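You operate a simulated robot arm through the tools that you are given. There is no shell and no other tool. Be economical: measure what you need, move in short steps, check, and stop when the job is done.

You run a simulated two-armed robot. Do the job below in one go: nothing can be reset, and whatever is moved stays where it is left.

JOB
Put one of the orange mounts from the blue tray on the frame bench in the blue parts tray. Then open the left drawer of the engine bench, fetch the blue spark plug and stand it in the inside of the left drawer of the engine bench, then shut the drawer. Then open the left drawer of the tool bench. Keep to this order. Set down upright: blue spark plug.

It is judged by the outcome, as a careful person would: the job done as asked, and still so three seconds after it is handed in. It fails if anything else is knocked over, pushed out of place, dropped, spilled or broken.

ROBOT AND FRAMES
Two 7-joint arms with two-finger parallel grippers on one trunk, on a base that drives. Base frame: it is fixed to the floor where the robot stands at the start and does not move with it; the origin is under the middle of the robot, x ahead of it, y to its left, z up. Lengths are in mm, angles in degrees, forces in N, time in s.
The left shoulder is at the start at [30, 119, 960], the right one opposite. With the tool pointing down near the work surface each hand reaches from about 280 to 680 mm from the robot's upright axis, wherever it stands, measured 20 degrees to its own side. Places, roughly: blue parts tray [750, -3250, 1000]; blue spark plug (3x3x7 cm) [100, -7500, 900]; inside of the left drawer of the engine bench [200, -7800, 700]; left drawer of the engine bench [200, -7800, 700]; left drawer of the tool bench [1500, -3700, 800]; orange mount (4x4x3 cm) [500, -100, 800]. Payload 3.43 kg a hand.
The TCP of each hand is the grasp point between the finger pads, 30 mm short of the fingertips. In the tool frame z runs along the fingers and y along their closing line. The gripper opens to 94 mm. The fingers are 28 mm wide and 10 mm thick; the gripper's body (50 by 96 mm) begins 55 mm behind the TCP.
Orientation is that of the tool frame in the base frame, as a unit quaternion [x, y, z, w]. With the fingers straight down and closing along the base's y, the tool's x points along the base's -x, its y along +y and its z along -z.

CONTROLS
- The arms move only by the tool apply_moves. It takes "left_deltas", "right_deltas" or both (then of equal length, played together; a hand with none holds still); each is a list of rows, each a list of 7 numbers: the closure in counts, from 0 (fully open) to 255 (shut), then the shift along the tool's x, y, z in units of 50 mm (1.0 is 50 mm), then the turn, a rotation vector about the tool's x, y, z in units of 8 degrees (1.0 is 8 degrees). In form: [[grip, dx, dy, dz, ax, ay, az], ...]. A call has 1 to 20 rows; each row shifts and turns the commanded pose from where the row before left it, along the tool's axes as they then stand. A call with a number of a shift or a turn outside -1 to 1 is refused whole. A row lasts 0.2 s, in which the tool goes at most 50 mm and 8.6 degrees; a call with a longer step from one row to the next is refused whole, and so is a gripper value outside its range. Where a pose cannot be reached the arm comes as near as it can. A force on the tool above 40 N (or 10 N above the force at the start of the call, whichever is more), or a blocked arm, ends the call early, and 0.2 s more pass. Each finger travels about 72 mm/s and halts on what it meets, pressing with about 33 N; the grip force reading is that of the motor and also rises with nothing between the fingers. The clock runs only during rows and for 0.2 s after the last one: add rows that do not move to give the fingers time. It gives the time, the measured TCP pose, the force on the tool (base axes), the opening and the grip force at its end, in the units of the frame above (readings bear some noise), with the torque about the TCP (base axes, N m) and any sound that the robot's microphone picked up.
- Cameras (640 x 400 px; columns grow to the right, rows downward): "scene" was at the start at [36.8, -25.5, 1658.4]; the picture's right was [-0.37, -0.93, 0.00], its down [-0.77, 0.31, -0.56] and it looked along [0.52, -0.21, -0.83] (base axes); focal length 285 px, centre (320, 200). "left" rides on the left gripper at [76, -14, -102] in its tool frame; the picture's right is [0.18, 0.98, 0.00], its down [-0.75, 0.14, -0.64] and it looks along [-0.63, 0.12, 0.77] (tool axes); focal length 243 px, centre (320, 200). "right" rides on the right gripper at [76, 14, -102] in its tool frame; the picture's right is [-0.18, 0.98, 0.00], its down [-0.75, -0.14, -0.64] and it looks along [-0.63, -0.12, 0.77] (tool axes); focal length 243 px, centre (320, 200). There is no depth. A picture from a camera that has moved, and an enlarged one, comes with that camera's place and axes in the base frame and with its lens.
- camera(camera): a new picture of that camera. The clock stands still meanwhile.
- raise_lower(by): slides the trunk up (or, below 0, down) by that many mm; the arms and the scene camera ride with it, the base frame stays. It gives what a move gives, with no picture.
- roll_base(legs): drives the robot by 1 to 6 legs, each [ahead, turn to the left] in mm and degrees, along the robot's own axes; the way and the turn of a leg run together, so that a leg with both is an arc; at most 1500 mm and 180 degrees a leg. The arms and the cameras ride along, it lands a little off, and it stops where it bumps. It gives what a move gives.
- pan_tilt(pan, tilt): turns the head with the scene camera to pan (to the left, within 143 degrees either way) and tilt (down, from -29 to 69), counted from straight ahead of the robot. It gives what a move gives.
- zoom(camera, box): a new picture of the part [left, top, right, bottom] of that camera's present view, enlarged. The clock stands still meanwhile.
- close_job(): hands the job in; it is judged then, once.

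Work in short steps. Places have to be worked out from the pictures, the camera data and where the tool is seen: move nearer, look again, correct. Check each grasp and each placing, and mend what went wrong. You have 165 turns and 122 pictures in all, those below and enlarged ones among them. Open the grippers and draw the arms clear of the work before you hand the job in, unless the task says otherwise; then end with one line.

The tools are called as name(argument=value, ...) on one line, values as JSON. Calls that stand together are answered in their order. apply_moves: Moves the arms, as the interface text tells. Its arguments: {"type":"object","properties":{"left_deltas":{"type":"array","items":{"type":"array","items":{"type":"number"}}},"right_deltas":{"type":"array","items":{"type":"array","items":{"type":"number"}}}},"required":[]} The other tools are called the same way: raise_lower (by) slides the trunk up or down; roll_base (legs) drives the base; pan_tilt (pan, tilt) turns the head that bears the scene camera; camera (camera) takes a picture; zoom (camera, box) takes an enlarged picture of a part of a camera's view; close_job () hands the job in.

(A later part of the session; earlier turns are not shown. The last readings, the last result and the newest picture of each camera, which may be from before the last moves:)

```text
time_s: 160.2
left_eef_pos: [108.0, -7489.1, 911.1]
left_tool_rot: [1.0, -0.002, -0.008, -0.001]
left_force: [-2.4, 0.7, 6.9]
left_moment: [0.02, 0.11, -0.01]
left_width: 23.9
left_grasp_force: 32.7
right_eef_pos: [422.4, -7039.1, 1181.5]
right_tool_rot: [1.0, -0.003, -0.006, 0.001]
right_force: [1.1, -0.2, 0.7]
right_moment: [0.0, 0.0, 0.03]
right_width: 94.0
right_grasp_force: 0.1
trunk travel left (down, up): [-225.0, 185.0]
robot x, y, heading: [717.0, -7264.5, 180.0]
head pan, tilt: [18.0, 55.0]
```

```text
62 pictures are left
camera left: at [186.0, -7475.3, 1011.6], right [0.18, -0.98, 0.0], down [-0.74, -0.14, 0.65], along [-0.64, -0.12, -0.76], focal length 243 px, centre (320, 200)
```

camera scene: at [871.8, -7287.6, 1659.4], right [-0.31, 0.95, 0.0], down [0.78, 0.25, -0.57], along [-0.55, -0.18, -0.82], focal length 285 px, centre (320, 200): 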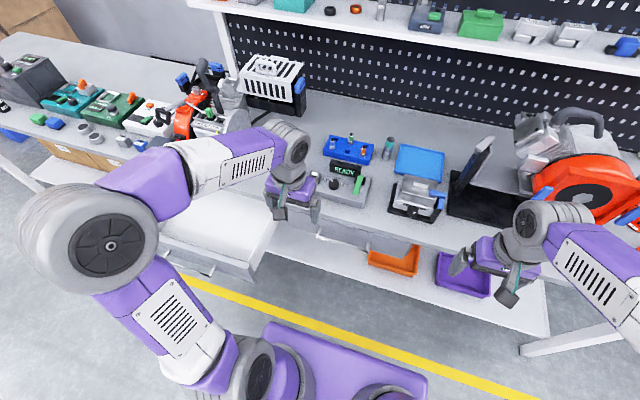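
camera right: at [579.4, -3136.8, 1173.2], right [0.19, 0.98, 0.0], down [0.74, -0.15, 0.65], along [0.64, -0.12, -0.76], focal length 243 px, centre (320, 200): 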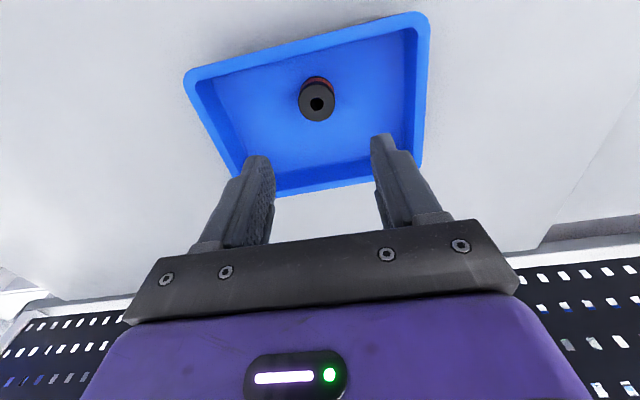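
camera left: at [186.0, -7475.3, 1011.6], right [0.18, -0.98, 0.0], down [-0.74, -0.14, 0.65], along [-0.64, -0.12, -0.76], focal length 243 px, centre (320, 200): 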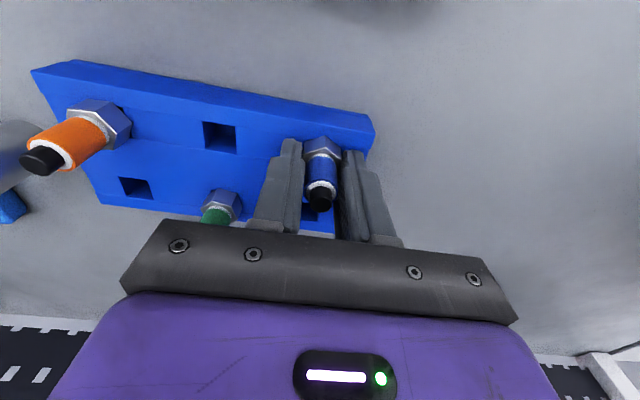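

Gripped on the hex (24 mm). I lift slowly out of the holder.

apply_moves(left_deltas=[[255, 0, 0, -0.1, 0, 0, 0], [255, 0, 0, -0.1, 0, 0, 0], [255, 0, 0, -0.2, 0, 0, 0], [255, 0, 0, -0.2, 0, 0, 0], [255, 0, 0, -0.3, 0, 0, 0], [255, 0, 0, -0.3, 0, 0, 0], [255, 0, 0, 0, 0, 0, 0]])

camera(camera="left")

zoom(camera="scene", box=[240, 120, 400, 220])

```text
time_s: 161.8
left_eef_pos: [107.6, -7488.9, 970.4]
left_tool_rot: [1.0, -0.002, -0.008, 0.0]
left_force: [0.5, -0.5, -0.1]
left_moment: [-0.01, 0.05, -0.02]
left_width: 23.7
left_grasp_force: 32.2
right_eef_pos: [422.9, -7039.4, 1181.5]
right_tool_rot: [1.0, -0.004, -0.006, 0.0]
right_force: [0.1, 0.3, 0.2]
right_moment: [-0.01, 0.03, 0.02]
right_width: 94.0
right_grasp_force: 0.1
trunk travel left (down, up): [-225.0, 185.0]
robot x, y, heading: [717.8, -7265.3, 179.9]
head pan, tilt: [18.0, 55.0]
```

```text
61 pictures are left
camera left: at [186.1, -7475.7, 1071.7], right [0.18, -0.98, 0.0], down [-0.74, -0.14, 0.65], along [-0.64, -0.12, -0.76], focal length 243 px, centre (320, 200)
```

left: 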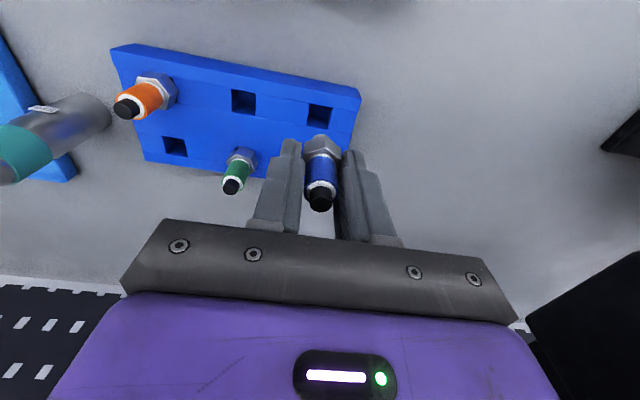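

```text
4.00 times, centred on (320, 170) of scene
camera zoom: at [679.6, -7287.5, 1659.4], right [-0.31, 0.95, 0.0], down [0.78, 0.25, -0.57], along [-0.55, -0.18, -0.82], focal length 1141 px, centre (320, 320)
```

zoom: 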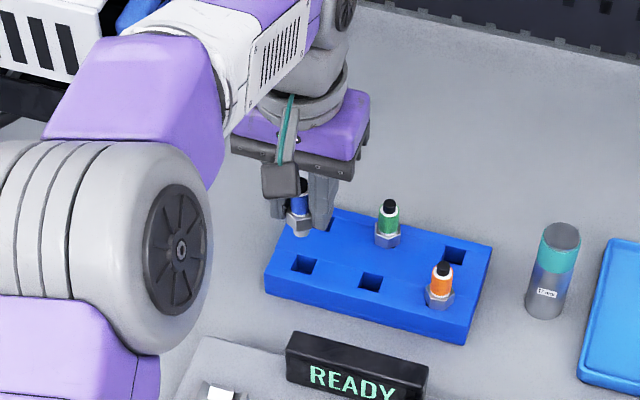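

The plug is out of the holder. I lift higher, retract, back off and move over to the open drawer.

apply_moves(left_deltas=[[255, 0, 0, -0.6, 0, 0, 0], [255, 0, 0, -0.7, 0, 0, 0], [255, 0, 0, -0.7, 0, 0, 0], [255, 0, 0, -0.7, 0, 0, 0], [255, 0.6, 0, 0, 0, 0, 0], [255, 0.8, 0, 0, 0, 0, 0], [255, 0.8, 0, 0, 0, 0, 0], [255, 0.8, 0, 0, 0, 0, 0], [255, 0.8, 0, 0, 0, 0, 0], [255, 0.8, 0, 0, 0, 0, 0], [255, 0.4, 0, 0, 0, 0, 0], [255, 0, 0, 0, 0, 0, 0]])

roll_base(legs=[[-390, 0], [0, 90], [345, 0], [0, -90.2]])

pan_tilt(pan=18, tilt=55)

camera(camera="scene")

camera(camera="left")

```text
time_s: 164.4
left_eef_pos: [360.5, -7490.0, 1101.2]
left_tool_rot: [1.0, -0.002, -0.008, -0.001]
left_force: [-0.5, 0.5, -1.1]
left_moment: [0.0, 0.02, 0.03]
left_width: 23.9
left_grasp_force: 32.9
right_eef_pos: [422.1, -7039.1, 1180.2]
right_tool_rot: [1.0, -0.003, -0.006, 0.0]
right_force: [0.1, -0.3, -0.1]
right_moment: [0.02, -0.02, 0.0]
right_width: 94.2
right_grasp_force: 0.0
trunk travel left (down, up): [-225.0, 185.0]
robot x, y, heading: [715.5, -7265.3, 180.1]
head pan, tilt: [18.0, 55.0]
```

```text
time_s: 176.3
left_eef_pos: [753.5, -7835.1, 1101.4]
left_tool_rot: [1.0, -0.001, -0.008, 0.0]
left_force: [-0.2, -0.3, 0.4]
left_moment: [0.01, -0.03, -0.03]
left_width: 23.6
left_grasp_force: 33.2
right_eef_pos: [814.3, -7384.7, 1180.3]
right_tool_rot: [1.0, -0.002, -0.006, 0.0]
right_force: [-0.5, -0.3, -0.2]
right_moment: [0.0, 0.0, -0.01]
right_width: 93.9
right_grasp_force: 0.0
trunk travel left (down, up): [-225.0, 185.0]
robot x, y, heading: [1111.1, -7613.6, -179.7]
head pan, tilt: [18.0, 55.0]
```

```text
time_s: 176.9
left_eef_pos: [755.1, -7836.0, 1101.7]
left_tool_rot: [1.0, -0.001, -0.008, 0.0]
left_force: [0.2, 0.1, -2.1]
left_moment: [-0.01, 0.0, 0.0]
left_width: 23.7
left_grasp_force: 33.4
right_eef_pos: [814.3, -7384.5, 1181.0]
right_tool_rot: [1.0, -0.002, -0.006, 0.0]
right_force: [0.6, -0.4, -0.3]
right_moment: [0.01, 0.01, -0.01]
right_width: 94.0
right_grasp_force: 0.0
trunk travel left (down, up): [-225.0, 185.0]
robot x, y, heading: [1110.7, -7611.9, -179.5]
head pan, tilt: [18.0, 55.0]
```

```text
59 pictures are left
camera scene: at [1072.7, -7631.8, 1659.4], right [-0.31, 0.95, 0.0], down [0.78, 0.26, -0.57], along [-0.55, -0.18, -0.82], focal length 285 px, centre (320, 200)
```

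scene: 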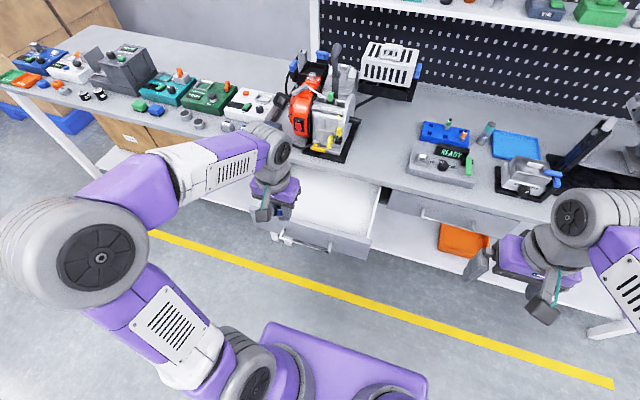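

```text
58 pictures are left
camera left: at [832.4, -7820.9, 1202.5], right [0.18, -0.98, 0.0], down [-0.74, -0.14, 0.65], along [-0.64, -0.12, -0.76], focal length 243 px, centre (320, 200)
```

left: 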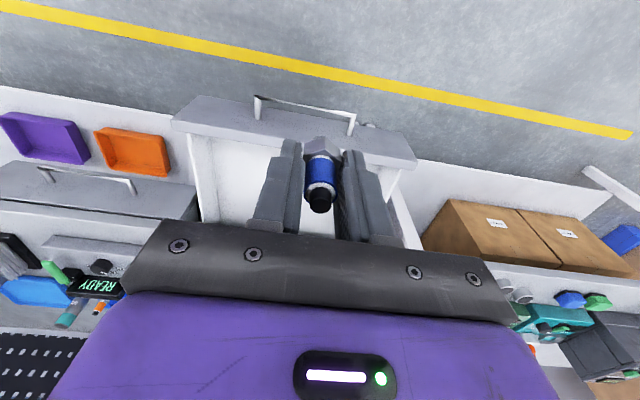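

The open drawer is empty. I bring the plug above the drawer's middle at [530,-7810] and lower to z≈900.

apply_moves(left_deltas=[[255, -0.75, -0.09, 0.3, 0, 0, 0], [255, -0.75, -0.09, 0.3, 0, 0, 0], [255, -0.75, -0.09, 0.3, 0, 0, 0], [255, -0.75, -0.09, 0.3, 0, 0, 0], [255, -0.75, -0.09, 0.3, 0, 0, 0], [255, -0.75, -0.09, 0.3, 0, 0, 0], [255, 0, 0, 0.6, 0, 0, 0], [255, 0, 0, 0.6, 0, 0, 0], [255, 0, 0, 0.6, 0, 0, 0], [255, 0, 0, 0, 0, 0, 0]])

camera(camera="left")

zoom(camera="scene", box=[200, 120, 440, 270])

```text
time_s: 179.1
left_eef_pos: [526.4, -7806.3, 924.4]
left_tool_rot: [1.0, 0.0, -0.008, 0.0]
left_force: [0.3, 0.5, -0.6]
left_moment: [0.0, -0.05, -0.02]
left_width: 23.7
left_grasp_force: 33.0
right_eef_pos: [814.2, -7385.7, 1181.1]
right_tool_rot: [1.0, -0.001, -0.006, 0.001]
right_force: [0.1, -0.8, -0.5]
right_moment: [-0.01, 0.01, 0.02]
right_width: 94.0
right_grasp_force: 0.1
trunk travel left (down, up): [-225.0, 185.0]
robot x, y, heading: [1107.5, -7613.4, -180.0]
head pan, tilt: [18.0, 55.0]
```

```text
57 pictures are left
camera left: at [604.6, -7792.9, 1026.0], right [0.18, -0.98, 0.0], down [-0.74, -0.14, 0.65], along [-0.64, -0.12, -0.76], focal length 243 px, centre (320, 200)
```

left: 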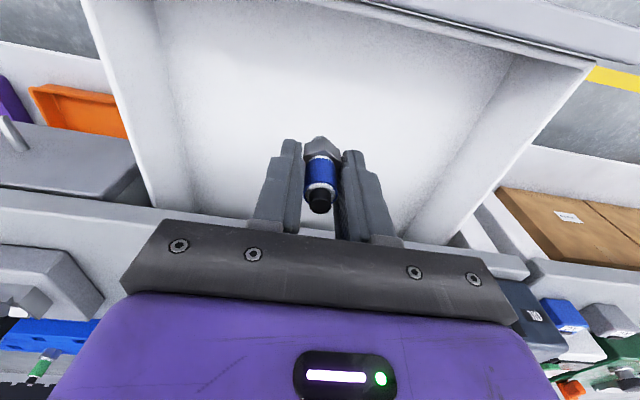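

```text
2.67 times, centred on (320, 195) of scene
camera zoom: at [1072.9, -7631.6, 1659.5], right [-0.31, 0.95, 0.0], down [0.78, 0.26, -0.57], along [-0.55, -0.18, -0.82], focal length 761 px, centre (320, 213)
```

zoom: 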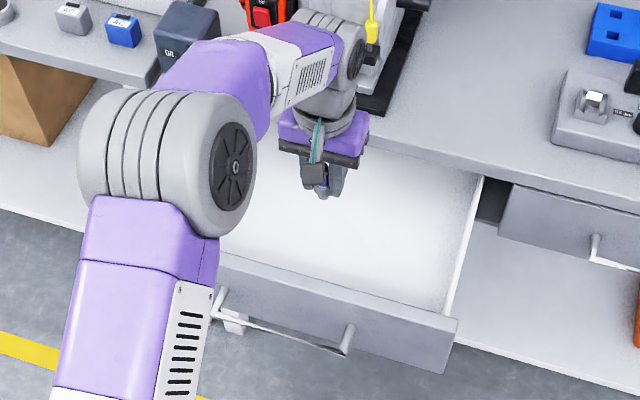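

All clear around the hand. I lower 80 mm and look.

apply_moves(left_deltas=[[255, 0, 0, 0.5, 0, 0, 0], [255, 0, 0, 0.5, 0, 0, 0], [255, 0, 0, 0.4, 0, 0, 0], [255, 0, 0, 0.2, 0, 0, 0], [255, 0, 0, 0, 0, 0, 0]])

camera(camera="left")

zoom(camera="scene", box=[200, 120, 440, 270])

```text
time_s: 180.3
left_eef_pos: [524.5, -7806.8, 844.8]
left_tool_rot: [1.0, -0.001, -0.008, 0.0]
left_force: [-0.8, -0.4, -1.1]
left_moment: [-0.03, -0.01, 0.01]
left_width: 23.7
left_grasp_force: 32.6
right_eef_pos: [814.3, -7384.4, 1179.6]
right_tool_rot: [1.0, -0.002, -0.007, 0.0]
right_force: [-0.4, 0.1, 0.8]
right_moment: [0.01, 0.01, -0.01]
right_width: 94.1
right_grasp_force: 0.0
trunk travel left (down, up): [-225.0, 185.0]
robot x, y, heading: [1108.0, -7611.2, -179.7]
head pan, tilt: [18.0, 55.0]
```

```text
55 pictures are left
camera left: at [603.2, -7793.2, 946.0], right [0.18, -0.98, 0.0], down [-0.74, -0.14, 0.65], along [-0.64, -0.12, -0.76], focal length 243 px, centre (320, 200)
```

left: 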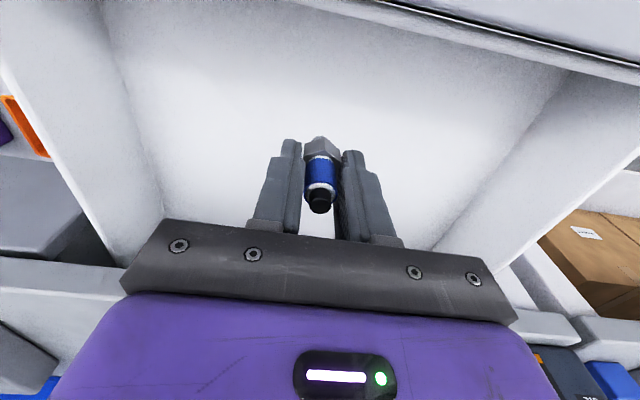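

```text
2.67 times, centred on (320, 195) of scene
camera zoom: at [1072.8, -7631.8, 1659.4], right [-0.31, 0.95, 0.0], down [0.78, 0.26, -0.57], along [-0.55, -0.18, -0.82], focal length 761 px, centre (320, 213)
```

zoom: 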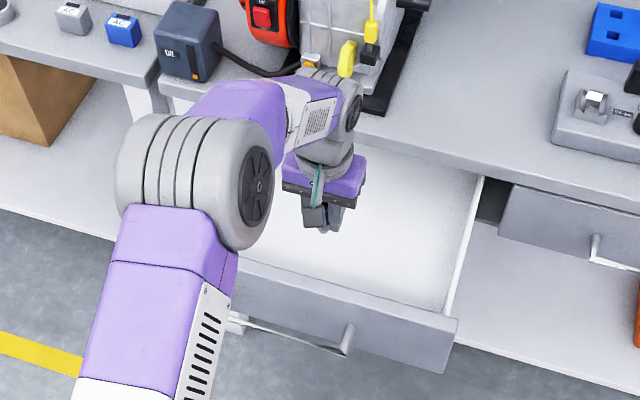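

Continue down in moderate steps, watching the force.

apply_moves(left_deltas=[[255, 0, 0, 0.3, 0, 0, 0], [255, 0, 0, 0.3, 0, 0, 0], [255, 0, 0, 0.2, 0, 0, 0], [255, 0, 0, 0.1, 0, 0, 0], [255, 0, 0, 0, 0, 0, 0]])

camera(camera="left")

camera(camera="scene")

```text
time_s: 181.5
left_eef_pos: [524.9, -7807.3, 800.6]
left_tool_rot: [1.0, -0.001, -0.008, 0.0]
left_force: [-0.7, -0.1, -0.9]
left_moment: [0.02, -0.06, -0.02]
left_width: 23.6
left_grasp_force: 33.4
right_eef_pos: [814.5, -7384.4, 1180.4]
right_tool_rot: [1.0, -0.002, -0.007, 0.0]
right_force: [0.4, 0.5, 0.2]
right_moment: [-0.01, 0.01, 0.01]
right_width: 94.2
right_grasp_force: 0.0
trunk travel left (down, up): [-225.0, 185.0]
robot x, y, heading: [1109.6, -7610.0, -179.6]
head pan, tilt: [18.0, 55.0]
```

```text
53 pictures are left
camera left: at [603.0, -7793.3, 900.7], right [0.18, -0.98, 0.0], down [-0.74, -0.14, 0.65], along [-0.64, -0.12, -0.76], focal length 243 px, centre (320, 200)
```

left: 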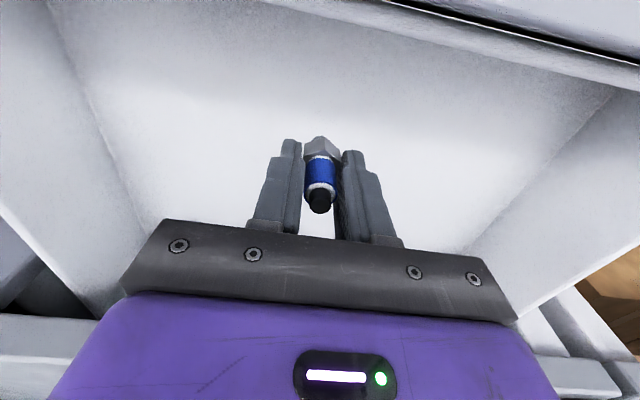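

```text
52 pictures are left
camera scene: at [1072.8, -7631.8, 1659.4], right [-0.31, 0.95, 0.0], down [0.78, 0.26, -0.57], along [-0.55, -0.18, -0.82], focal length 285 px, centre (320, 200)
```

scene: 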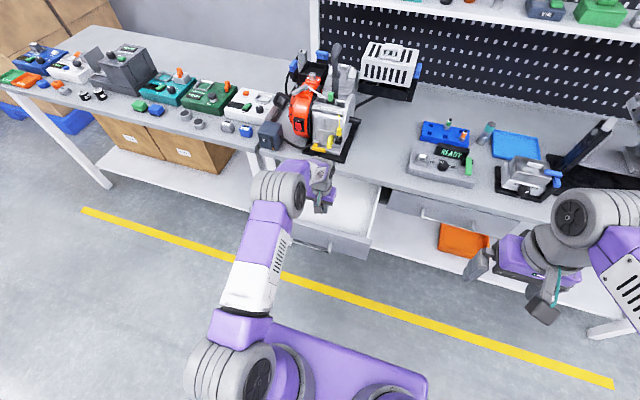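

Floor estimate ≈688, so contact is expected near TCP ≈750. I go down 35 mm, then in fine steps.

apply_moves(left_deltas=[[255, 0, 0, 0.3, 0, 0, 0], [255, 0, 0, 0.2, 0, 0, 0], [255, 0, 0, 0.2, 0, 0, 0], [255, 0, 0, 0, 0, 0, 0]])

zoom(camera="left", box=[220, 100, 420, 225])

```text
time_s: 182.5
left_eef_pos: [524.1, -7807.2, 764.5]
left_tool_rot: [1.0, -0.001, -0.007, 0.0]
left_force: [0.7, 0.2, -0.9]
left_moment: [0.0, 0.01, 0.0]
left_width: 23.6
left_grasp_force: 33.1
right_eef_pos: [815.1, -7385.9, 1179.7]
right_tool_rot: [1.0, -0.003, -0.006, 0.0]
right_force: [0.8, 0.7, -0.4]
right_moment: [-0.01, -0.01, -0.03]
right_width: 93.9
right_grasp_force: 0.1
trunk travel left (down, up): [-225.0, 185.0]
robot x, y, heading: [1109.5, -7608.8, -179.7]
head pan, tilt: [18.0, 55.0]
```

```text
3.20 times, centred on (320, 162) of left
camera zoom: at [602.3, -7793.4, 865.8], right [0.18, -0.98, 0.0], down [-0.74, -0.14, 0.65], along [-0.64, -0.12, -0.76], focal length 776 px, centre (320, 320)
```

zoom: 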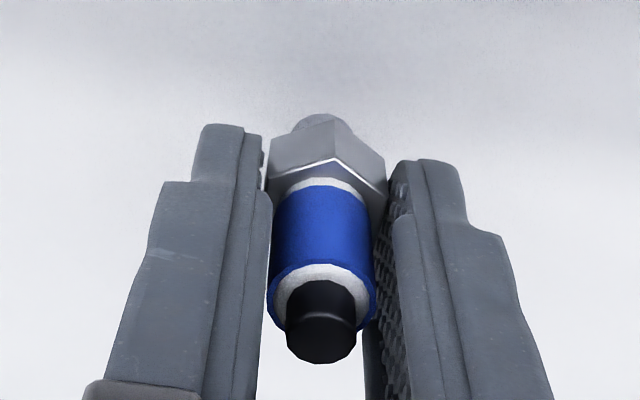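

apply_moves(left_deltas=[[255, 0, 0, 0.06, 0, 0, 0], [255, 0, 0, 0.06, 0, 0, 0], [255, 0, 0, 0.06, 0, 0, 0], [255, 0, 0, 0, 0, 0, 0]])

```text
time_s: 183.5
left_eef_pos: [523.7, -7807.4, 755.7]
left_tool_rot: [1.0, -0.001, -0.007, 0.0]
left_force: [0.1, 0.6, 0.2]
left_moment: [0.0, 0.01, 0.01]
left_width: 23.7
left_grasp_force: 32.9
right_eef_pos: [813.9, -7385.0, 1180.8]
right_tool_rot: [1.0, -0.002, -0.006, 0.001]
right_force: [0.9, 0.2, 0.6]
right_moment: [-0.04, 0.02, -0.01]
right_width: 94.1
right_grasp_force: 0.1
trunk travel left (down, up): [-225.0, 185.0]
robot x, y, heading: [1111.8, -7610.1, -179.8]
head pan, tilt: [18.0, 55.0]
```

No contact yet; another 9 mm.

apply_moves(left_deltas=[[255, 0, 0, 0.06, 0, 0, 0], [255, 0, 0, 0.06, 0, 0, 0], [255, 0, 0, 0.06, 0, 0, 0], [255, 0, 0, 0, 0, 0, 0]])

```text
time_s: 184.5
left_eef_pos: [523.8, -7807.1, 749.3]
left_tool_rot: [1.0, -0.001, -0.01, 0.0]
left_force: [-1.4, -0.6, 22.8]
left_moment: [-0.02, 0.06, 0.0]
left_width: 23.9
left_grasp_force: 33.0
right_eef_pos: [816.7, -7384.7, 1180.6]
right_tool_rot: [1.0, -0.002, -0.007, 0.001]
right_force: [0.0, -0.6, 1.0]
right_moment: [0.0, 0.01, 0.01]
right_width: 94.2
right_grasp_force: 0.1
trunk travel left (down, up): [-225.0, 185.0]
robot x, y, heading: [1109.2, -7609.9, -180.1]
head pan, tilt: [18.0, 55.0]
```

Contact at TCP ≈749. I ease up 1 mm, open gradually, and check before lifting.

apply_moves(left_deltas=[[255, 0, 0, -0.03, 0, 0, 0], [255, 0, 0, 0, 0, 0, 0], [180, 0, 0, 0, 0, 0, 0], [170, 0, 0, 0, 0, 0, 0], [150, 0, 0, 0, 0, 0, 0], [120, 0, 0, 0, 0, 0, 0], [90, 0, 0, 0, 0, 0, 0], [90, 0, 0, 0, 0, 0, 0]])

camera(camera="left")

```text
time_s: 186.3
left_eef_pos: [522.7, -7808.8, 747.0]
left_tool_rot: [1.0, -0.001, -0.008, -0.001]
left_force: [-0.1, -1.1, 1.0]
left_moment: [0.03, 0.0, 0.0]
left_width: 60.8
left_grasp_force: 0.1
right_eef_pos: [814.4, -7383.6, 1181.0]
right_tool_rot: [1.0, -0.002, -0.006, -0.001]
right_force: [-0.1, 0.5, -0.3]
right_moment: [-0.01, 0.01, -0.01]
right_width: 93.8
right_grasp_force: 0.0
trunk travel left (down, up): [-225.0, 185.0]
robot x, y, heading: [1110.8, -7610.8, -179.6]
head pan, tilt: [18.0, 55.0]
```

```text
50 pictures are left
camera left: at [602.1, -7793.7, 849.3], right [0.18, -0.98, 0.0], down [-0.74, -0.14, 0.65], along [-0.64, -0.12, -0.76], focal length 243 px, centre (320, 200)
```

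left: 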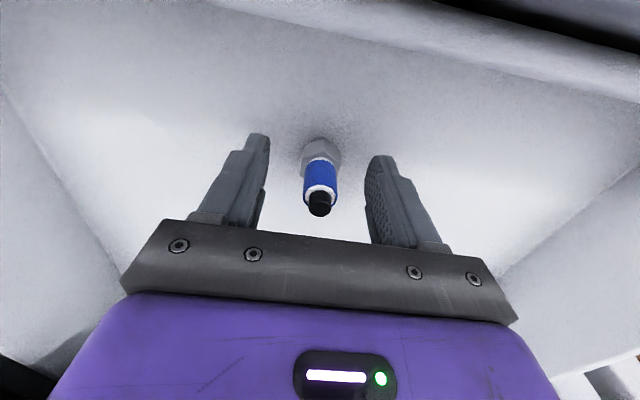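

The plug stands free. I lift straight up and retract.

apply_moves(left_deltas=[[60, 0, 0, -0.3, 0, 0, 0], [60, 0, 0, -0.6, 0, 0, 0], [60, 0, 0, -0.9, 0, 0, 0], [60, 0, 0, -0.9, 0, 0, 0], [60, 0, 0, -0.9, 0, 0, 0], [60, 0, 0, -0.9, 0, 0, 0], [60, 0.6, 0, -0.6, 0, 0, 0], [60, 0.7, 0, -0.3, 0, 0, 0], [60, 0.7, 0, 0, 0, 0, 0], [60, 0.6, 0, 0, 0, 0, 0], [60, 0, 0, 0, 0, 0, 0]])

camera(camera="left")

camera(camera="scene")

```text
time_s: 188.7
left_eef_pos: [657.9, -7807.5, 1015.9]
left_tool_rot: [1.0, 0.0, -0.008, 0.0]
left_force: [-0.7, 0.2, -1.0]
left_moment: [-0.01, 0.0, 0.02]
left_width: 72.1
left_grasp_force: 0.0
right_eef_pos: [814.0, -7383.9, 1180.9]
right_tool_rot: [1.0, -0.001, -0.006, 0.0]
right_force: [0.7, -1.1, 0.1]
right_moment: [0.02, 0.0, 0.01]
right_width: 94.1
right_grasp_force: 0.1
trunk travel left (down, up): [-225.0, 185.0]
robot x, y, heading: [1113.0, -7612.6, -179.9]
head pan, tilt: [18.0, 55.0]
```

```text
49 pictures are left
camera left: at [736.2, -7793.9, 1117.2], right [0.18, -0.98, 0.0], down [-0.74, -0.14, 0.65], along [-0.64, -0.12, -0.76], focal length 243 px, centre (320, 200)
```

left: 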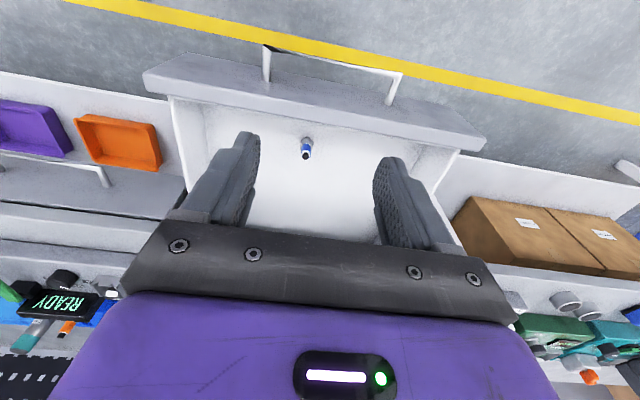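

```text
48 pictures are left
camera scene: at [1072.1, -7631.7, 1659.4], right [-0.31, 0.95, 0.0], down [0.78, 0.26, -0.57], along [-0.54, -0.18, -0.82], focal length 285 px, centre (320, 200)
```

scene: 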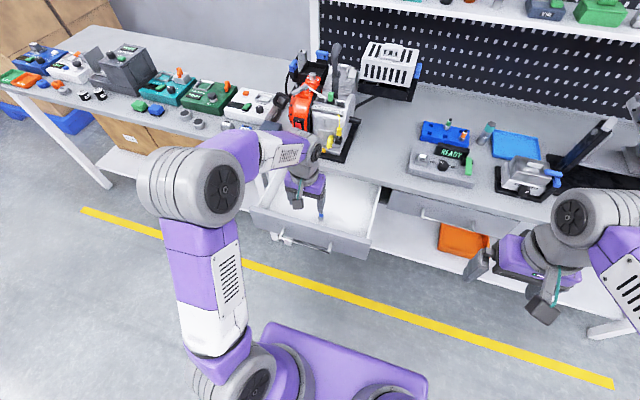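

The plug stands upright in the drawer. To shut it I'll regrip the handle: back the base 90 mm, turn the hand horizontal, then lower in front of the handle.

roll_base(legs=[[-90, 0]])

apply_moves(left_deltas=[[0, 0, 0, 0, 0.6186, -0.6186, -0.6186], [0, 0, 0, 0, 0.6186, -0.6186, -0.6186], [0, 0, 0, 0, 0.6186, -0.6186, -0.6186], [0, 0, 0, 0, 0.6186, -0.6186, -0.6186], [0, 0, 0, 0, 0.6186, -0.6186, -0.6186], [0, 0, 0, 0, 0.6186, -0.6186, -0.6186], [0, 0, 0, 0, 0.6186, -0.6186, -0.6186], [0, 0, 0, 0, 0.6186, -0.6186, -0.6186], [0, 0, 0, 0, 0.6186, -0.6186, -0.6186], [0, 0, 0, 0, 0.6186, -0.6186, -0.6186], [0, 0, 0, 0, 0.6186, -0.6186, -0.6186], [0, 0, 0, 0, 0.6186, -0.6186, -0.6186], [0, 0, 0, 0, 0.6186, -0.6186, -0.6186], [0, 0, 0, 0, 0.6186, -0.6186, -0.6186], [0, 0, 0, 0, 0, 0, 0]])

```text
time_s: 189.8
left_eef_pos: [748.0, -7806.6, 1015.6]
left_tool_rot: [1.0, -0.001, -0.008, 0.0]
left_force: [0.7, 0.7, 0.2]
left_moment: [0.0, 0.01, 0.01]
left_width: 72.2
left_grasp_force: 0.1
right_eef_pos: [905.8, -7384.8, 1180.7]
right_tool_rot: [1.0, -0.001, -0.006, 0.0]
right_force: [0.4, 0.4, 0.3]
right_moment: [0.02, -0.01, 0.01]
right_width: 93.9
right_grasp_force: 0.1
trunk travel left (down, up): [-225.0, 185.0]
robot x, y, heading: [1196.9, -7608.1, -180.0]
head pan, tilt: [18.0, 55.0]
```

```text
time_s: 193.0
left_eef_pos: [739.1, -7809.6, 1014.4]
left_tool_rot: [-0.494, -0.496, 0.505, 0.505]
left_force: [1.0, -0.4, -0.4]
left_moment: [0.0, 0.01, -0.02]
left_width: 94.4
left_grasp_force: 0.1
left hand out of reach, approached as far as the arm can: row 11, 12
right_eef_pos: [904.2, -7384.1, 1179.9]
right_tool_rot: [1.0, -0.002, -0.006, 0.0]
right_force: [0.3, 0.8, -0.3]
right_moment: [0.0, 0.01, -0.03]
right_width: 94.1
right_grasp_force: 0.1
trunk travel left (down, up): [-225.0, 185.0]
robot x, y, heading: [1201.8, -7610.8, -179.6]
head pan, tilt: [18.0, 55.0]
```

Now lower to the handle height in front of it (tips at x≈709, bar ≈668).

apply_moves(left_deltas=[[100, -0.05, 0.89, 0, 0, 0, 0], [100, -0.05, 0.89, 0, 0, 0, 0], [100, -0.05, 0.89, 0, 0, 0, 0], [100, -0.05, 0.89, 0, 0, 0, 0], [100, -0.05, 0.89, 0, 0, 0, 0], [100, -0.05, 0.87, 0, 0, 0, 0], [100, 0, 0, 0, 0, 0, 0]])

camera(camera="left")

camera(camera="scene")

```text
time_s: 194.6
left_eef_pos: [737.0, -7824.6, 748.8]
left_tool_rot: [-0.497, -0.495, 0.503, 0.505]
left_force: [0.3, -0.1, 0.9]
left_moment: [-0.02, 0.04, 0.03]
left_width: 57.2
left_grasp_force: 0.0
right_eef_pos: [904.5, -7384.4, 1179.6]
right_tool_rot: [1.0, -0.001, -0.006, 0.001]
right_force: [-0.3, -1.2, -0.4]
right_moment: [0.04, 0.01, -0.01]
right_width: 93.8
right_grasp_force: 0.0
trunk travel left (down, up): [-225.0, 185.0]
robot x, y, heading: [1199.0, -7610.3, -179.8]
head pan, tilt: [18.0, 55.0]
```

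```text
47 pictures are left
camera left: at [838.7, -7748.7, 760.9], right [-0.01, 0.19, -0.98], down [0.64, -0.75, -0.15], along [-0.77, -0.63, -0.11], focal length 243 px, centre (320, 200)
```

left: 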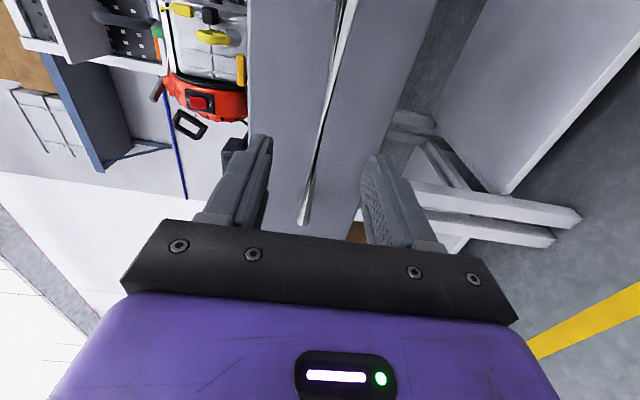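

```text
46 pictures are left
camera scene: at [1162.7, -7631.5, 1659.5], right [-0.31, 0.95, 0.0], down [0.78, 0.26, -0.57], along [-0.55, -0.18, -0.82], focal length 285 px, centre (320, 200)
```

scene: 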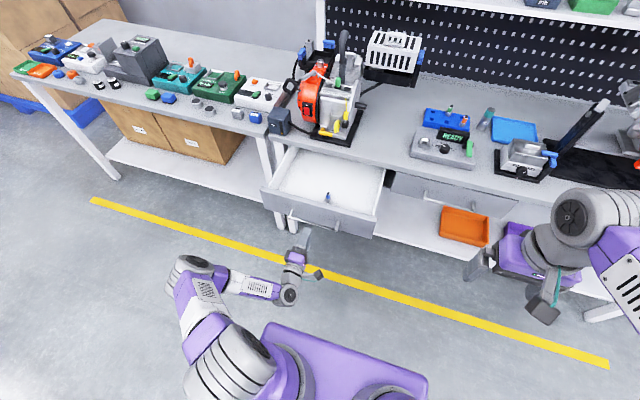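

Plug visible standing. I advance 58 mm onto the bar and grip.

apply_moves(left_deltas=[[110, 0, 0, 0.4, 0, 0, 0], [110, 0, 0, 0.4, 0, 0, 0], [110, 0, 0, 0.36, 0, 0, 0], [110, 0, 0, 0, 0, 0, 0], [200, 0, 0, 0, 0, 0, 0], [220, 0, 0, 0, 0, 0, 0], [255, 0, 0, 0, 0, 0, 0], [255, 0, 0, 0, 0, 0, 0]])

camera(camera="left")

```text
time_s: 196.4
left_eef_pos: [676.3, -7824.8, 749.7]
left_tool_rot: [-0.497, -0.497, 0.503, 0.504]
left_force: [-1.5, 0.7, -3.9]
left_moment: [-0.11, -0.05, 0.05]
left_width: 13.6
left_grasp_force: 44.8
right_eef_pos: [904.7, -7382.9, 1180.6]
right_tool_rot: [1.0, -0.002, -0.005, 0.0]
right_force: [-0.2, 0.1, -0.6]
right_moment: [-0.01, 0.0, 0.01]
right_width: 93.9
right_grasp_force: 0.1
trunk travel left (down, up): [-225.0, 185.0]
robot x, y, heading: [1200.5, -7606.3, -179.9]
head pan, tilt: [18.0, 55.0]
```

```text
45 pictures are left
camera left: at [779.9, -7748.9, 761.5], right [-0.01, 0.18, -0.98], down [0.64, -0.75, -0.15], along [-0.77, -0.63, -0.11], focal length 243 px, centre (320, 200)
```

left: 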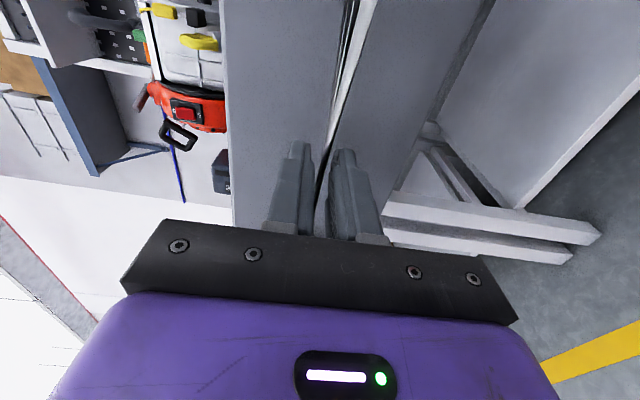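

Gripped. I push slowly with gentle start and stop so the plug stays standing.

apply_moves(left_deltas=[[255, 0, 0, 0.04, 0, 0, 0], [255, 0, 0, 0.08, 0, 0, 0], [255, 0, 0, 0.12, 0, 0, 0], [255, 0, 0, 0.15, 0, 0, 0], [255, 0, 0, 0.15, 0, 0, 0], [255, 0, 0, 0.15, 0, 0, 0], [255, 0, 0, 0.15, 0, 0, 0], [255, 0, 0, 0.15, 0, 0, 0], [255, 0, 0, 0.15, 0, 0, 0], [255, 0, 0, 0.15, 0, 0, 0], [255, 0, 0, 0.15, 0, 0, 0], [255, 0, 0, 0.15, 0, 0, 0], [255, 0, 0, 0.15, 0, 0, 0], [255, 0, 0, 0.15, 0, 0, 0], [255, 0, 0, 0.12, 0, 0, 0], [255, 0, 0, 0.08, 0, 0, 0], [255, 0, 0, 0.04, 0, 0, 0], [255, 0, 0, 0, 0, 0, 0]])

zoom(camera="scene", box=[240, 120, 400, 220])

```text
time_s: 200.2
left_eef_pos: [570.1, -7824.2, 749.2]
left_tool_rot: [-0.497, -0.497, 0.502, 0.504]
left_force: [1.2, 2.5, -18.9]
left_moment: [-0.2, -0.15, 0.56]
left_width: 13.9
left_grasp_force: 44.7
right_eef_pos: [903.0, -7384.7, 1180.1]
right_tool_rot: [1.0, -0.003, -0.006, -0.001]
right_force: [0.0, 0.5, 0.2]
right_moment: [0.03, 0.02, 0.02]
right_width: 93.8
right_grasp_force: 0.1
trunk travel left (down, up): [-225.0, 185.0]
robot x, y, heading: [1201.2, -7610.7, -179.6]
head pan, tilt: [18.0, 55.0]
```

```text
4.00 times, centred on (320, 170) of scene
camera zoom: at [1160.3, -7631.9, 1659.3], right [-0.31, 0.95, 0.0], down [0.78, 0.26, -0.57], along [-0.54, -0.18, -0.82], focal length 1141 px, centre (320, 320)
```

zoom: 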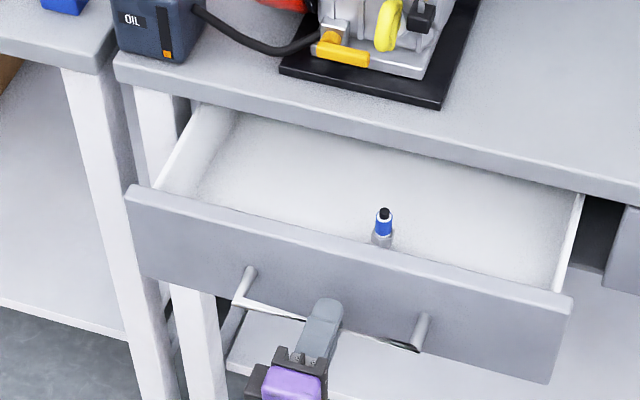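

The plug still stands. Continue pushing, nearly to closed.

apply_moves(left_deltas=[[255, 0, 0.02, 0.04, 0, 0, 0], [255, 0, 0.01, 0.08, 0, 0, 0], [255, 0, 0, 0.12, 0, 0, 0], [255, 0, 0, 0.16, 0, 0, 0], [255, 0, 0, 0.16, 0, 0, 0], [255, 0, 0, 0.16, 0, 0, 0], [255, 0, 0, 0.16, 0, 0, 0], [255, 0, 0, 0.16, 0, 0, 0], [255, 0, 0, 0.16, 0, 0, 0], [255, 0, 0, 0.16, 0, 0, 0], [255, 0, 0, 0.16, 0, 0, 0], [255, 0, 0, 0.16, 0, 0, 0], [255, 0, 0, 0.16, 0, 0, 0], [255, 0, 0, 0.16, 0, 0, 0], [255, 0, 0, 0.16, 0, 0, 0], [255, 0, 0, 0.16, 0, 0, 0], [255, 0, 0, 0.12, 0, 0, 0], [255, 0, 0, 0.08, 0, 0, 0], [255, 0, 0, 0.04, 0, 0, 0], [255, 0, 0, 0, 0, 0, 0]])

zoom(camera="scene", box=[240, 120, 400, 220])

```text
time_s: 204.4
left_eef_pos: [454.3, -7824.0, 748.7]
left_tool_rot: [0.5, 0.501, -0.499, -0.5]
left_force: [1.3, -6.5, -31.8]
left_moment: [-0.5, -0.26, -0.49]
left_width: 13.7
left_grasp_force: 45.3
left hand out of reach, approached as far as the arm can: row 16, 17, 18
right_eef_pos: [901.5, -7385.8, 1181.1]
right_tool_rot: [1.0, -0.001, -0.004, 0.0]
right_force: [-0.6, 0.0, -0.4]
right_moment: [0.01, -0.02, 0.0]
right_width: 94.0
right_grasp_force: 0.0
trunk travel left (down, up): [-225.0, 185.0]
robot x, y, heading: [1198.7, -7610.0, -179.6]
head pan, tilt: [18.0, 55.0]
```

```text
4.00 times, centred on (320, 170) of scene
camera zoom: at [1158.0, -7633.7, 1659.2], right [-0.31, 0.95, 0.0], down [0.78, 0.26, -0.57], along [-0.54, -0.18, -0.82], focal length 1141 px, centre (320, 320)
```

zoom: 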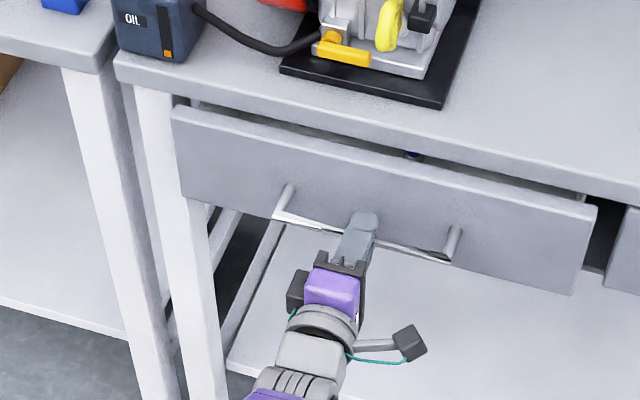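

Nearly closed; the arm is at full stretch with ~25 mm left. I release, retract 80 mm, and drive the base 60 mm closer.

apply_moves(left_deltas=[[180, 0, 0, 0, 0, 0, 0], [110, 0, 0, 0, 0, 0, 0], [110, 0, 0, 0, 0, 0, 0], [110, 0, 0, -0.3, 0, 0, 0], [110, 0, 0, -0.4, 0, 0, 0], [110, 0, 0, -0.5, 0, 0, 0], [110, 0, 0, -0.5, 0, 0, 0], [110, 0, 0, 0, 0, 0, 0]])

roll_base(legs=[[60, 0]])

camera(camera="left")

zoom(camera="scene", box=[240, 120, 400, 220])

```text
time_s: 206.2
left_eef_pos: [539.3, -7822.4, 755.0]
left_tool_rot: [-0.496, -0.496, 0.504, 0.504]
left_force: [-0.8, 0.3, 0.2]
left_moment: [-0.03, -0.01, 0.0]
left_width: 53.7
left_grasp_force: 0.0
right_eef_pos: [903.8, -7384.7, 1180.5]
right_tool_rot: [1.0, -0.002, -0.007, 0.0]
right_force: [0.5, 0.1, 0.0]
right_moment: [-0.02, 0.02, 0.0]
right_width: 94.2
right_grasp_force: 0.1
trunk travel left (down, up): [-225.0, 185.0]
robot x, y, heading: [1199.7, -7607.8, -179.8]
head pan, tilt: [18.0, 55.0]
```

```text
time_s: 207.2
left_eef_pos: [477.4, -7823.1, 754.7]
left_tool_rot: [-0.496, -0.496, 0.503, 0.504]
left_force: [0.8, 0.5, 0.1]
left_moment: [0.03, 0.07, 0.03]
left_width: 53.7
left_grasp_force: 0.1
right_eef_pos: [843.7, -7384.7, 1181.2]
right_tool_rot: [1.0, -0.001, -0.006, 0.0]
right_force: [0.0, 0.2, 0.2]
right_moment: [-0.01, 0.0, -0.05]
right_width: 93.9
right_grasp_force: 0.1
trunk travel left (down, up): [-225.0, 185.0]
robot x, y, heading: [1136.5, -7607.9, -180.0]
head pan, tilt: [18.0, 55.0]
```

```text
42 pictures are left
camera left: at [581.0, -7747.4, 766.7], right [-0.01, 0.19, -0.98], down [0.64, -0.75, -0.15], along [-0.77, -0.63, -0.11], focal length 243 px, centre (320, 200)
```

left: 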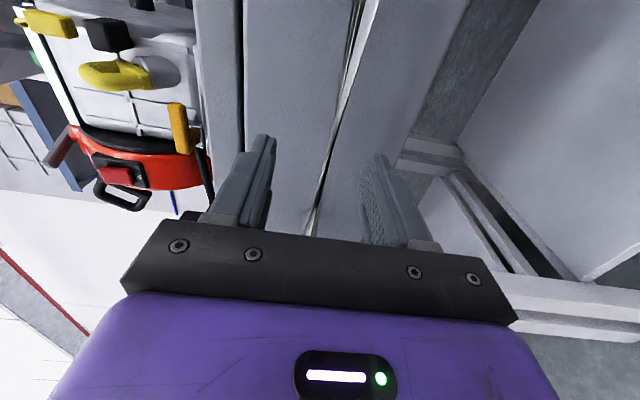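

```text
4.00 times, centred on (320, 170) of scene
camera zoom: at [1101.4, -7631.7, 1659.4], right [-0.31, 0.95, 0.0], down [0.78, 0.26, -0.57], along [-0.54, -0.18, -0.82], focal length 1141 px, centre (320, 320)
```

zoom: 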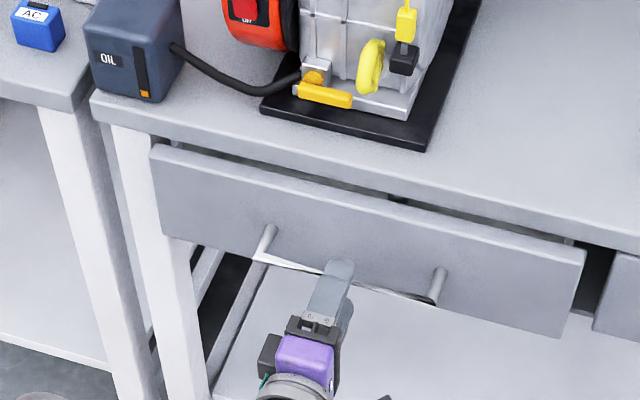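

I lower 6 mm, advance 23 mm, grip the bar and push the rest slowly.

apply_moves(left_deltas=[[110, 0, 0.12, 0, 0, 0, 0], [110, 0, 0, 0.24, 0, 0, 0], [110, 0, 0, 0.22, 0, 0, 0], [110, 0, 0, 0, 0, 0, 0], [200, 0, 0, 0, 0, 0, 0], [225, 0, 0, 0, 0, 0, 0], [255, 0, 0, 0, 0, 0, 0], [255, 0, 0, 0.04, 0, 0, 0], [255, 0, 0, 0.08, 0, 0, 0], [255, 0, 0, 0.1, 0, 0, 0], [255, 0, 0, 0.1, 0, 0, 0], [255, 0, 0, 0.08, 0, 0, 0], [255, 0, 0, 0.06, 0, 0, 0], [255, 0, 0, 0.04, 0, 0, 0], [255, 0, 0, 0, 0, 0, 0]])

zoom(camera="scene", box=[240, 120, 480, 270])

```text
time_s: 210.4
left_eef_pos: [432.8, -7822.9, 748.5]
left_tool_rot: [-0.497, -0.496, 0.503, 0.504]
left_force: [29.6, 0.4, -2.6]
left_moment: [-0.23, -0.01, 0.31]
left_width: 13.7
left_grasp_force: 44.7
right_eef_pos: [847.0, -7385.4, 1181.2]
right_tool_rot: [1.0, 0.0, -0.007, 0.0]
right_force: [0.5, -0.2, -1.0]
right_moment: [0.01, 0.03, 0.0]
right_width: 94.1
right_grasp_force: 0.1
trunk travel left (down, up): [-225.0, 185.0]
robot x, y, heading: [1142.2, -7609.3, -179.6]
head pan, tilt: [18.0, 55.0]
```

```text
2.67 times, centred on (360, 195) of scene
camera zoom: at [1106.6, -7631.8, 1659.5], right [-0.31, 0.95, 0.0], down [0.78, 0.26, -0.58], along [-0.55, -0.18, -0.82], focal length 761 px, centre (213, 213)
```

zoom: 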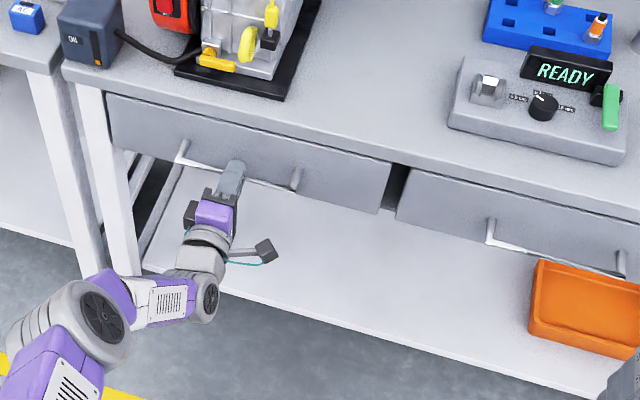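

Drawer is shut (30 N reaction at the stop). I release, withdraw, raise and turn the hand down again.

apply_moves(left_deltas=[[180, 0, 0, 0, 0, 0, 0], [110, 0, 0, 0, 0, 0, 0], [110, 0, 0, 0, 0, 0, 0], [110, 0, 0, -0.3, 0, 0, 0], [110, 0, 0, -0.6, 0, 0, 0], [110, 0, 0, -0.9, 0, 0, 0], [110, 0, 0, -0.9, 0, 0, 0], [110, 0, -0.4, -0.6, 0, 0, 0], [110, 0, -0.9, 0, 0, 0, 0], [110, 0, -0.9, 0, 0, 0, 0], [110, 0, -0.9, 0, 0, 0, 0], [110, 0, -0.9, 0, 0, 0, 0], [110, 0, -0.9, 0, 0, 0, 0], [0, 0, 0, 0, 0, 0, 0]])

apply_moves(left_deltas=[[0, 0, 0, 0, -0.6186, 0.6186, 0.6186], [0, 0, 0, 0, -0.6186, 0.6186, 0.6186], [0, 0, 0, 0, -0.6186, 0.6186, 0.6186], [0, 0, 0, 0, -0.6186, 0.6186, 0.6186], [0, 0, 0, 0, -0.6186, 0.6186, 0.6186], [0, 0, 0, 0, -0.6186, 0.6186, 0.6186], [0, 0, 0, 0, -0.6186, 0.6186, 0.6186], [0, 0, 0, 0, -0.6186, 0.6186, 0.6186], [0, 0, 0, 0, -0.6186, 0.6186, 0.6186], [0, 0, 0, 0, -0.6186, 0.6186, 0.6186], [0, 0, 0, 0, -0.6186, 0.6186, 0.6186], [0, 0, 0, 0, -0.6186, 0.6186, 0.6186], [0, 0, 0, 0, -0.6186, 0.6186, 0.6186], [0, 0, 0, 0, -0.6186, 0.6186, 0.6186], [0, 0, 0, 0, 0, 0, 0]])

zoom(camera="scene", box=[200, 100, 520, 300])

```text
time_s: 213.4
left_eef_pos: [599.3, -7822.3, 993.0]
left_tool_rot: [-0.497, -0.497, 0.502, 0.504]
left_force: [-0.7, -0.9, 0.1]
left_moment: [0.03, -0.06, 0.0]
left_width: 94.1
left_grasp_force: 0.1
right_eef_pos: [844.4, -7384.9, 1180.7]
right_tool_rot: [1.0, -0.002, -0.007, -0.001]
right_force: [-0.2, 0.3, 0.1]
right_moment: [0.0, 0.02, 0.02]
right_width: 94.0
right_grasp_force: 0.1
trunk travel left (down, up): [-225.0, 185.0]
robot x, y, heading: [1139.7, -7613.4, -179.7]
head pan, tilt: [18.0, 55.0]
```

```text
time_s: 216.6
left_eef_pos: [599.5, -7824.2, 992.8]
left_tool_rot: [1.0, -0.001, -0.007, 0.0]
left_force: [0.1, -0.9, 0.7]
left_moment: [0.02, 0.02, -0.01]
left_width: 94.1
left_grasp_force: 0.1
right_eef_pos: [845.2, -7385.1, 1180.2]
right_tool_rot: [1.0, -0.001, -0.006, 0.0]
right_force: [-0.2, -0.3, -0.4]
right_moment: [-0.02, 0.03, 0.01]
right_width: 93.9
right_grasp_force: 0.0
trunk travel left (down, up): [-225.0, 185.0]
robot x, y, heading: [1140.9, -7612.0, -179.9]
head pan, tilt: [18.0, 55.0]
```

```text
2.00 times, centred on (360, 200) of scene
camera zoom: at [1103.6, -7632.1, 1659.4], right [-0.31, 0.95, 0.0], down [0.78, 0.26, -0.57], along [-0.55, -0.18, -0.82], focal length 571 px, centre (240, 200)
```

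zoom: 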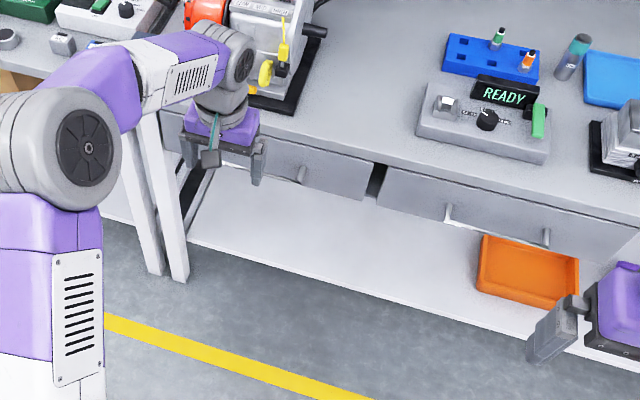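

Drawer shut, everything else in place. Now the tool bench near [1500,−3700]: I tuck the left hand, turn toward +y, drive part of the way and look.

apply_moves(left_deltas=[[0, 0.7, 0, -0.5, 0, 0, 0], [0, 0.8, 0, -0.5, 0, 0, 0], [0, 0.8, 0, -0.5, 0, 0, 0], [0, 0.8, 0, -0.5, 0, 0, 0], [0, 0.4, 0, 0, 0, 0, 0], [0, 0, 0, 0, 0, 0, 0]])

roll_base(legs=[[0, -90], [1200, 0]])

pan_tilt(pan=-10, tilt=25)

camera(camera="scene")

```text
time_s: 218.0
left_eef_pos: [774.9, -7824.0, 1088.6]
left_tool_rot: [1.0, -0.001, -0.006, 0.0]
left_force: [0.9, 0.5, -0.2]
left_moment: [0.0, -0.06, -0.03]
left_width: 93.9
left_grasp_force: 0.1
right_eef_pos: [845.1, -7385.0, 1181.1]
right_tool_rot: [1.0, -0.001, -0.005, 0.0]
right_force: [-0.1, -0.4, -0.9]
right_moment: [-0.01, -0.01, -0.01]
right_width: 94.0
right_grasp_force: 0.0
trunk travel left (down, up): [-225.0, 185.0]
robot x, y, heading: [1141.2, -7613.0, -179.6]
head pan, tilt: [18.0, 55.0]
```

```text
time_s: 227.9
left_eef_pos: [928.7, -6044.9, 1088.5]
left_tool_rot: [-0.704, 0.71, 0.005, 0.005]
left_force: [-0.3, 0.1, 0.5]
left_moment: [0.01, 0.01, 0.01]
left_width: 94.0
left_grasp_force: 0.1
right_eef_pos: [1366.5, -6117.0, 1180.9]
right_tool_rot: [-0.704, 0.71, 0.005, 0.005]
right_force: [0.6, 0.3, 0.4]
right_moment: [-0.03, 0.01, 0.0]
right_width: 93.9
right_grasp_force: 0.0
trunk travel left (down, up): [-225.0, 185.0]
robot x, y, heading: [1136.5, -6414.9, 89.9]
head pan, tilt: [18.0, 55.0]
```

```text
time_s: 228.9
left_eef_pos: [929.4, -6044.4, 1087.8]
left_tool_rot: [-0.704, 0.71, 0.005, 0.005]
left_force: [-0.4, 0.2, 0.5]
left_moment: [0.0, 0.03, 0.02]
left_width: 94.1
left_grasp_force: 0.0
right_eef_pos: [1368.5, -6116.5, 1180.9]
right_tool_rot: [-0.703, 0.711, 0.005, 0.005]
right_force: [0.7, 0.2, 0.6]
right_moment: [0.03, -0.04, -0.01]
right_width: 93.8
right_grasp_force: 0.1
trunk travel left (down, up): [-225.0, 185.0]
robot x, y, heading: [1138.1, -6412.1, 89.6]
head pan, tilt: [-10.0, 25.0]
```

```text
38 pictures are left
camera scene: at [1156.8, -6350.4, 1703.4], right [0.98, -0.18, 0.0], down [-0.07, -0.42, -0.91], along [0.16, 0.89, -0.42], focal length 285 px, centre (320, 200)
```

scene: 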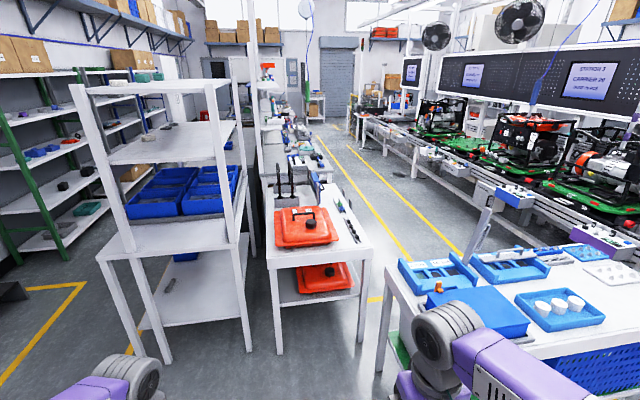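

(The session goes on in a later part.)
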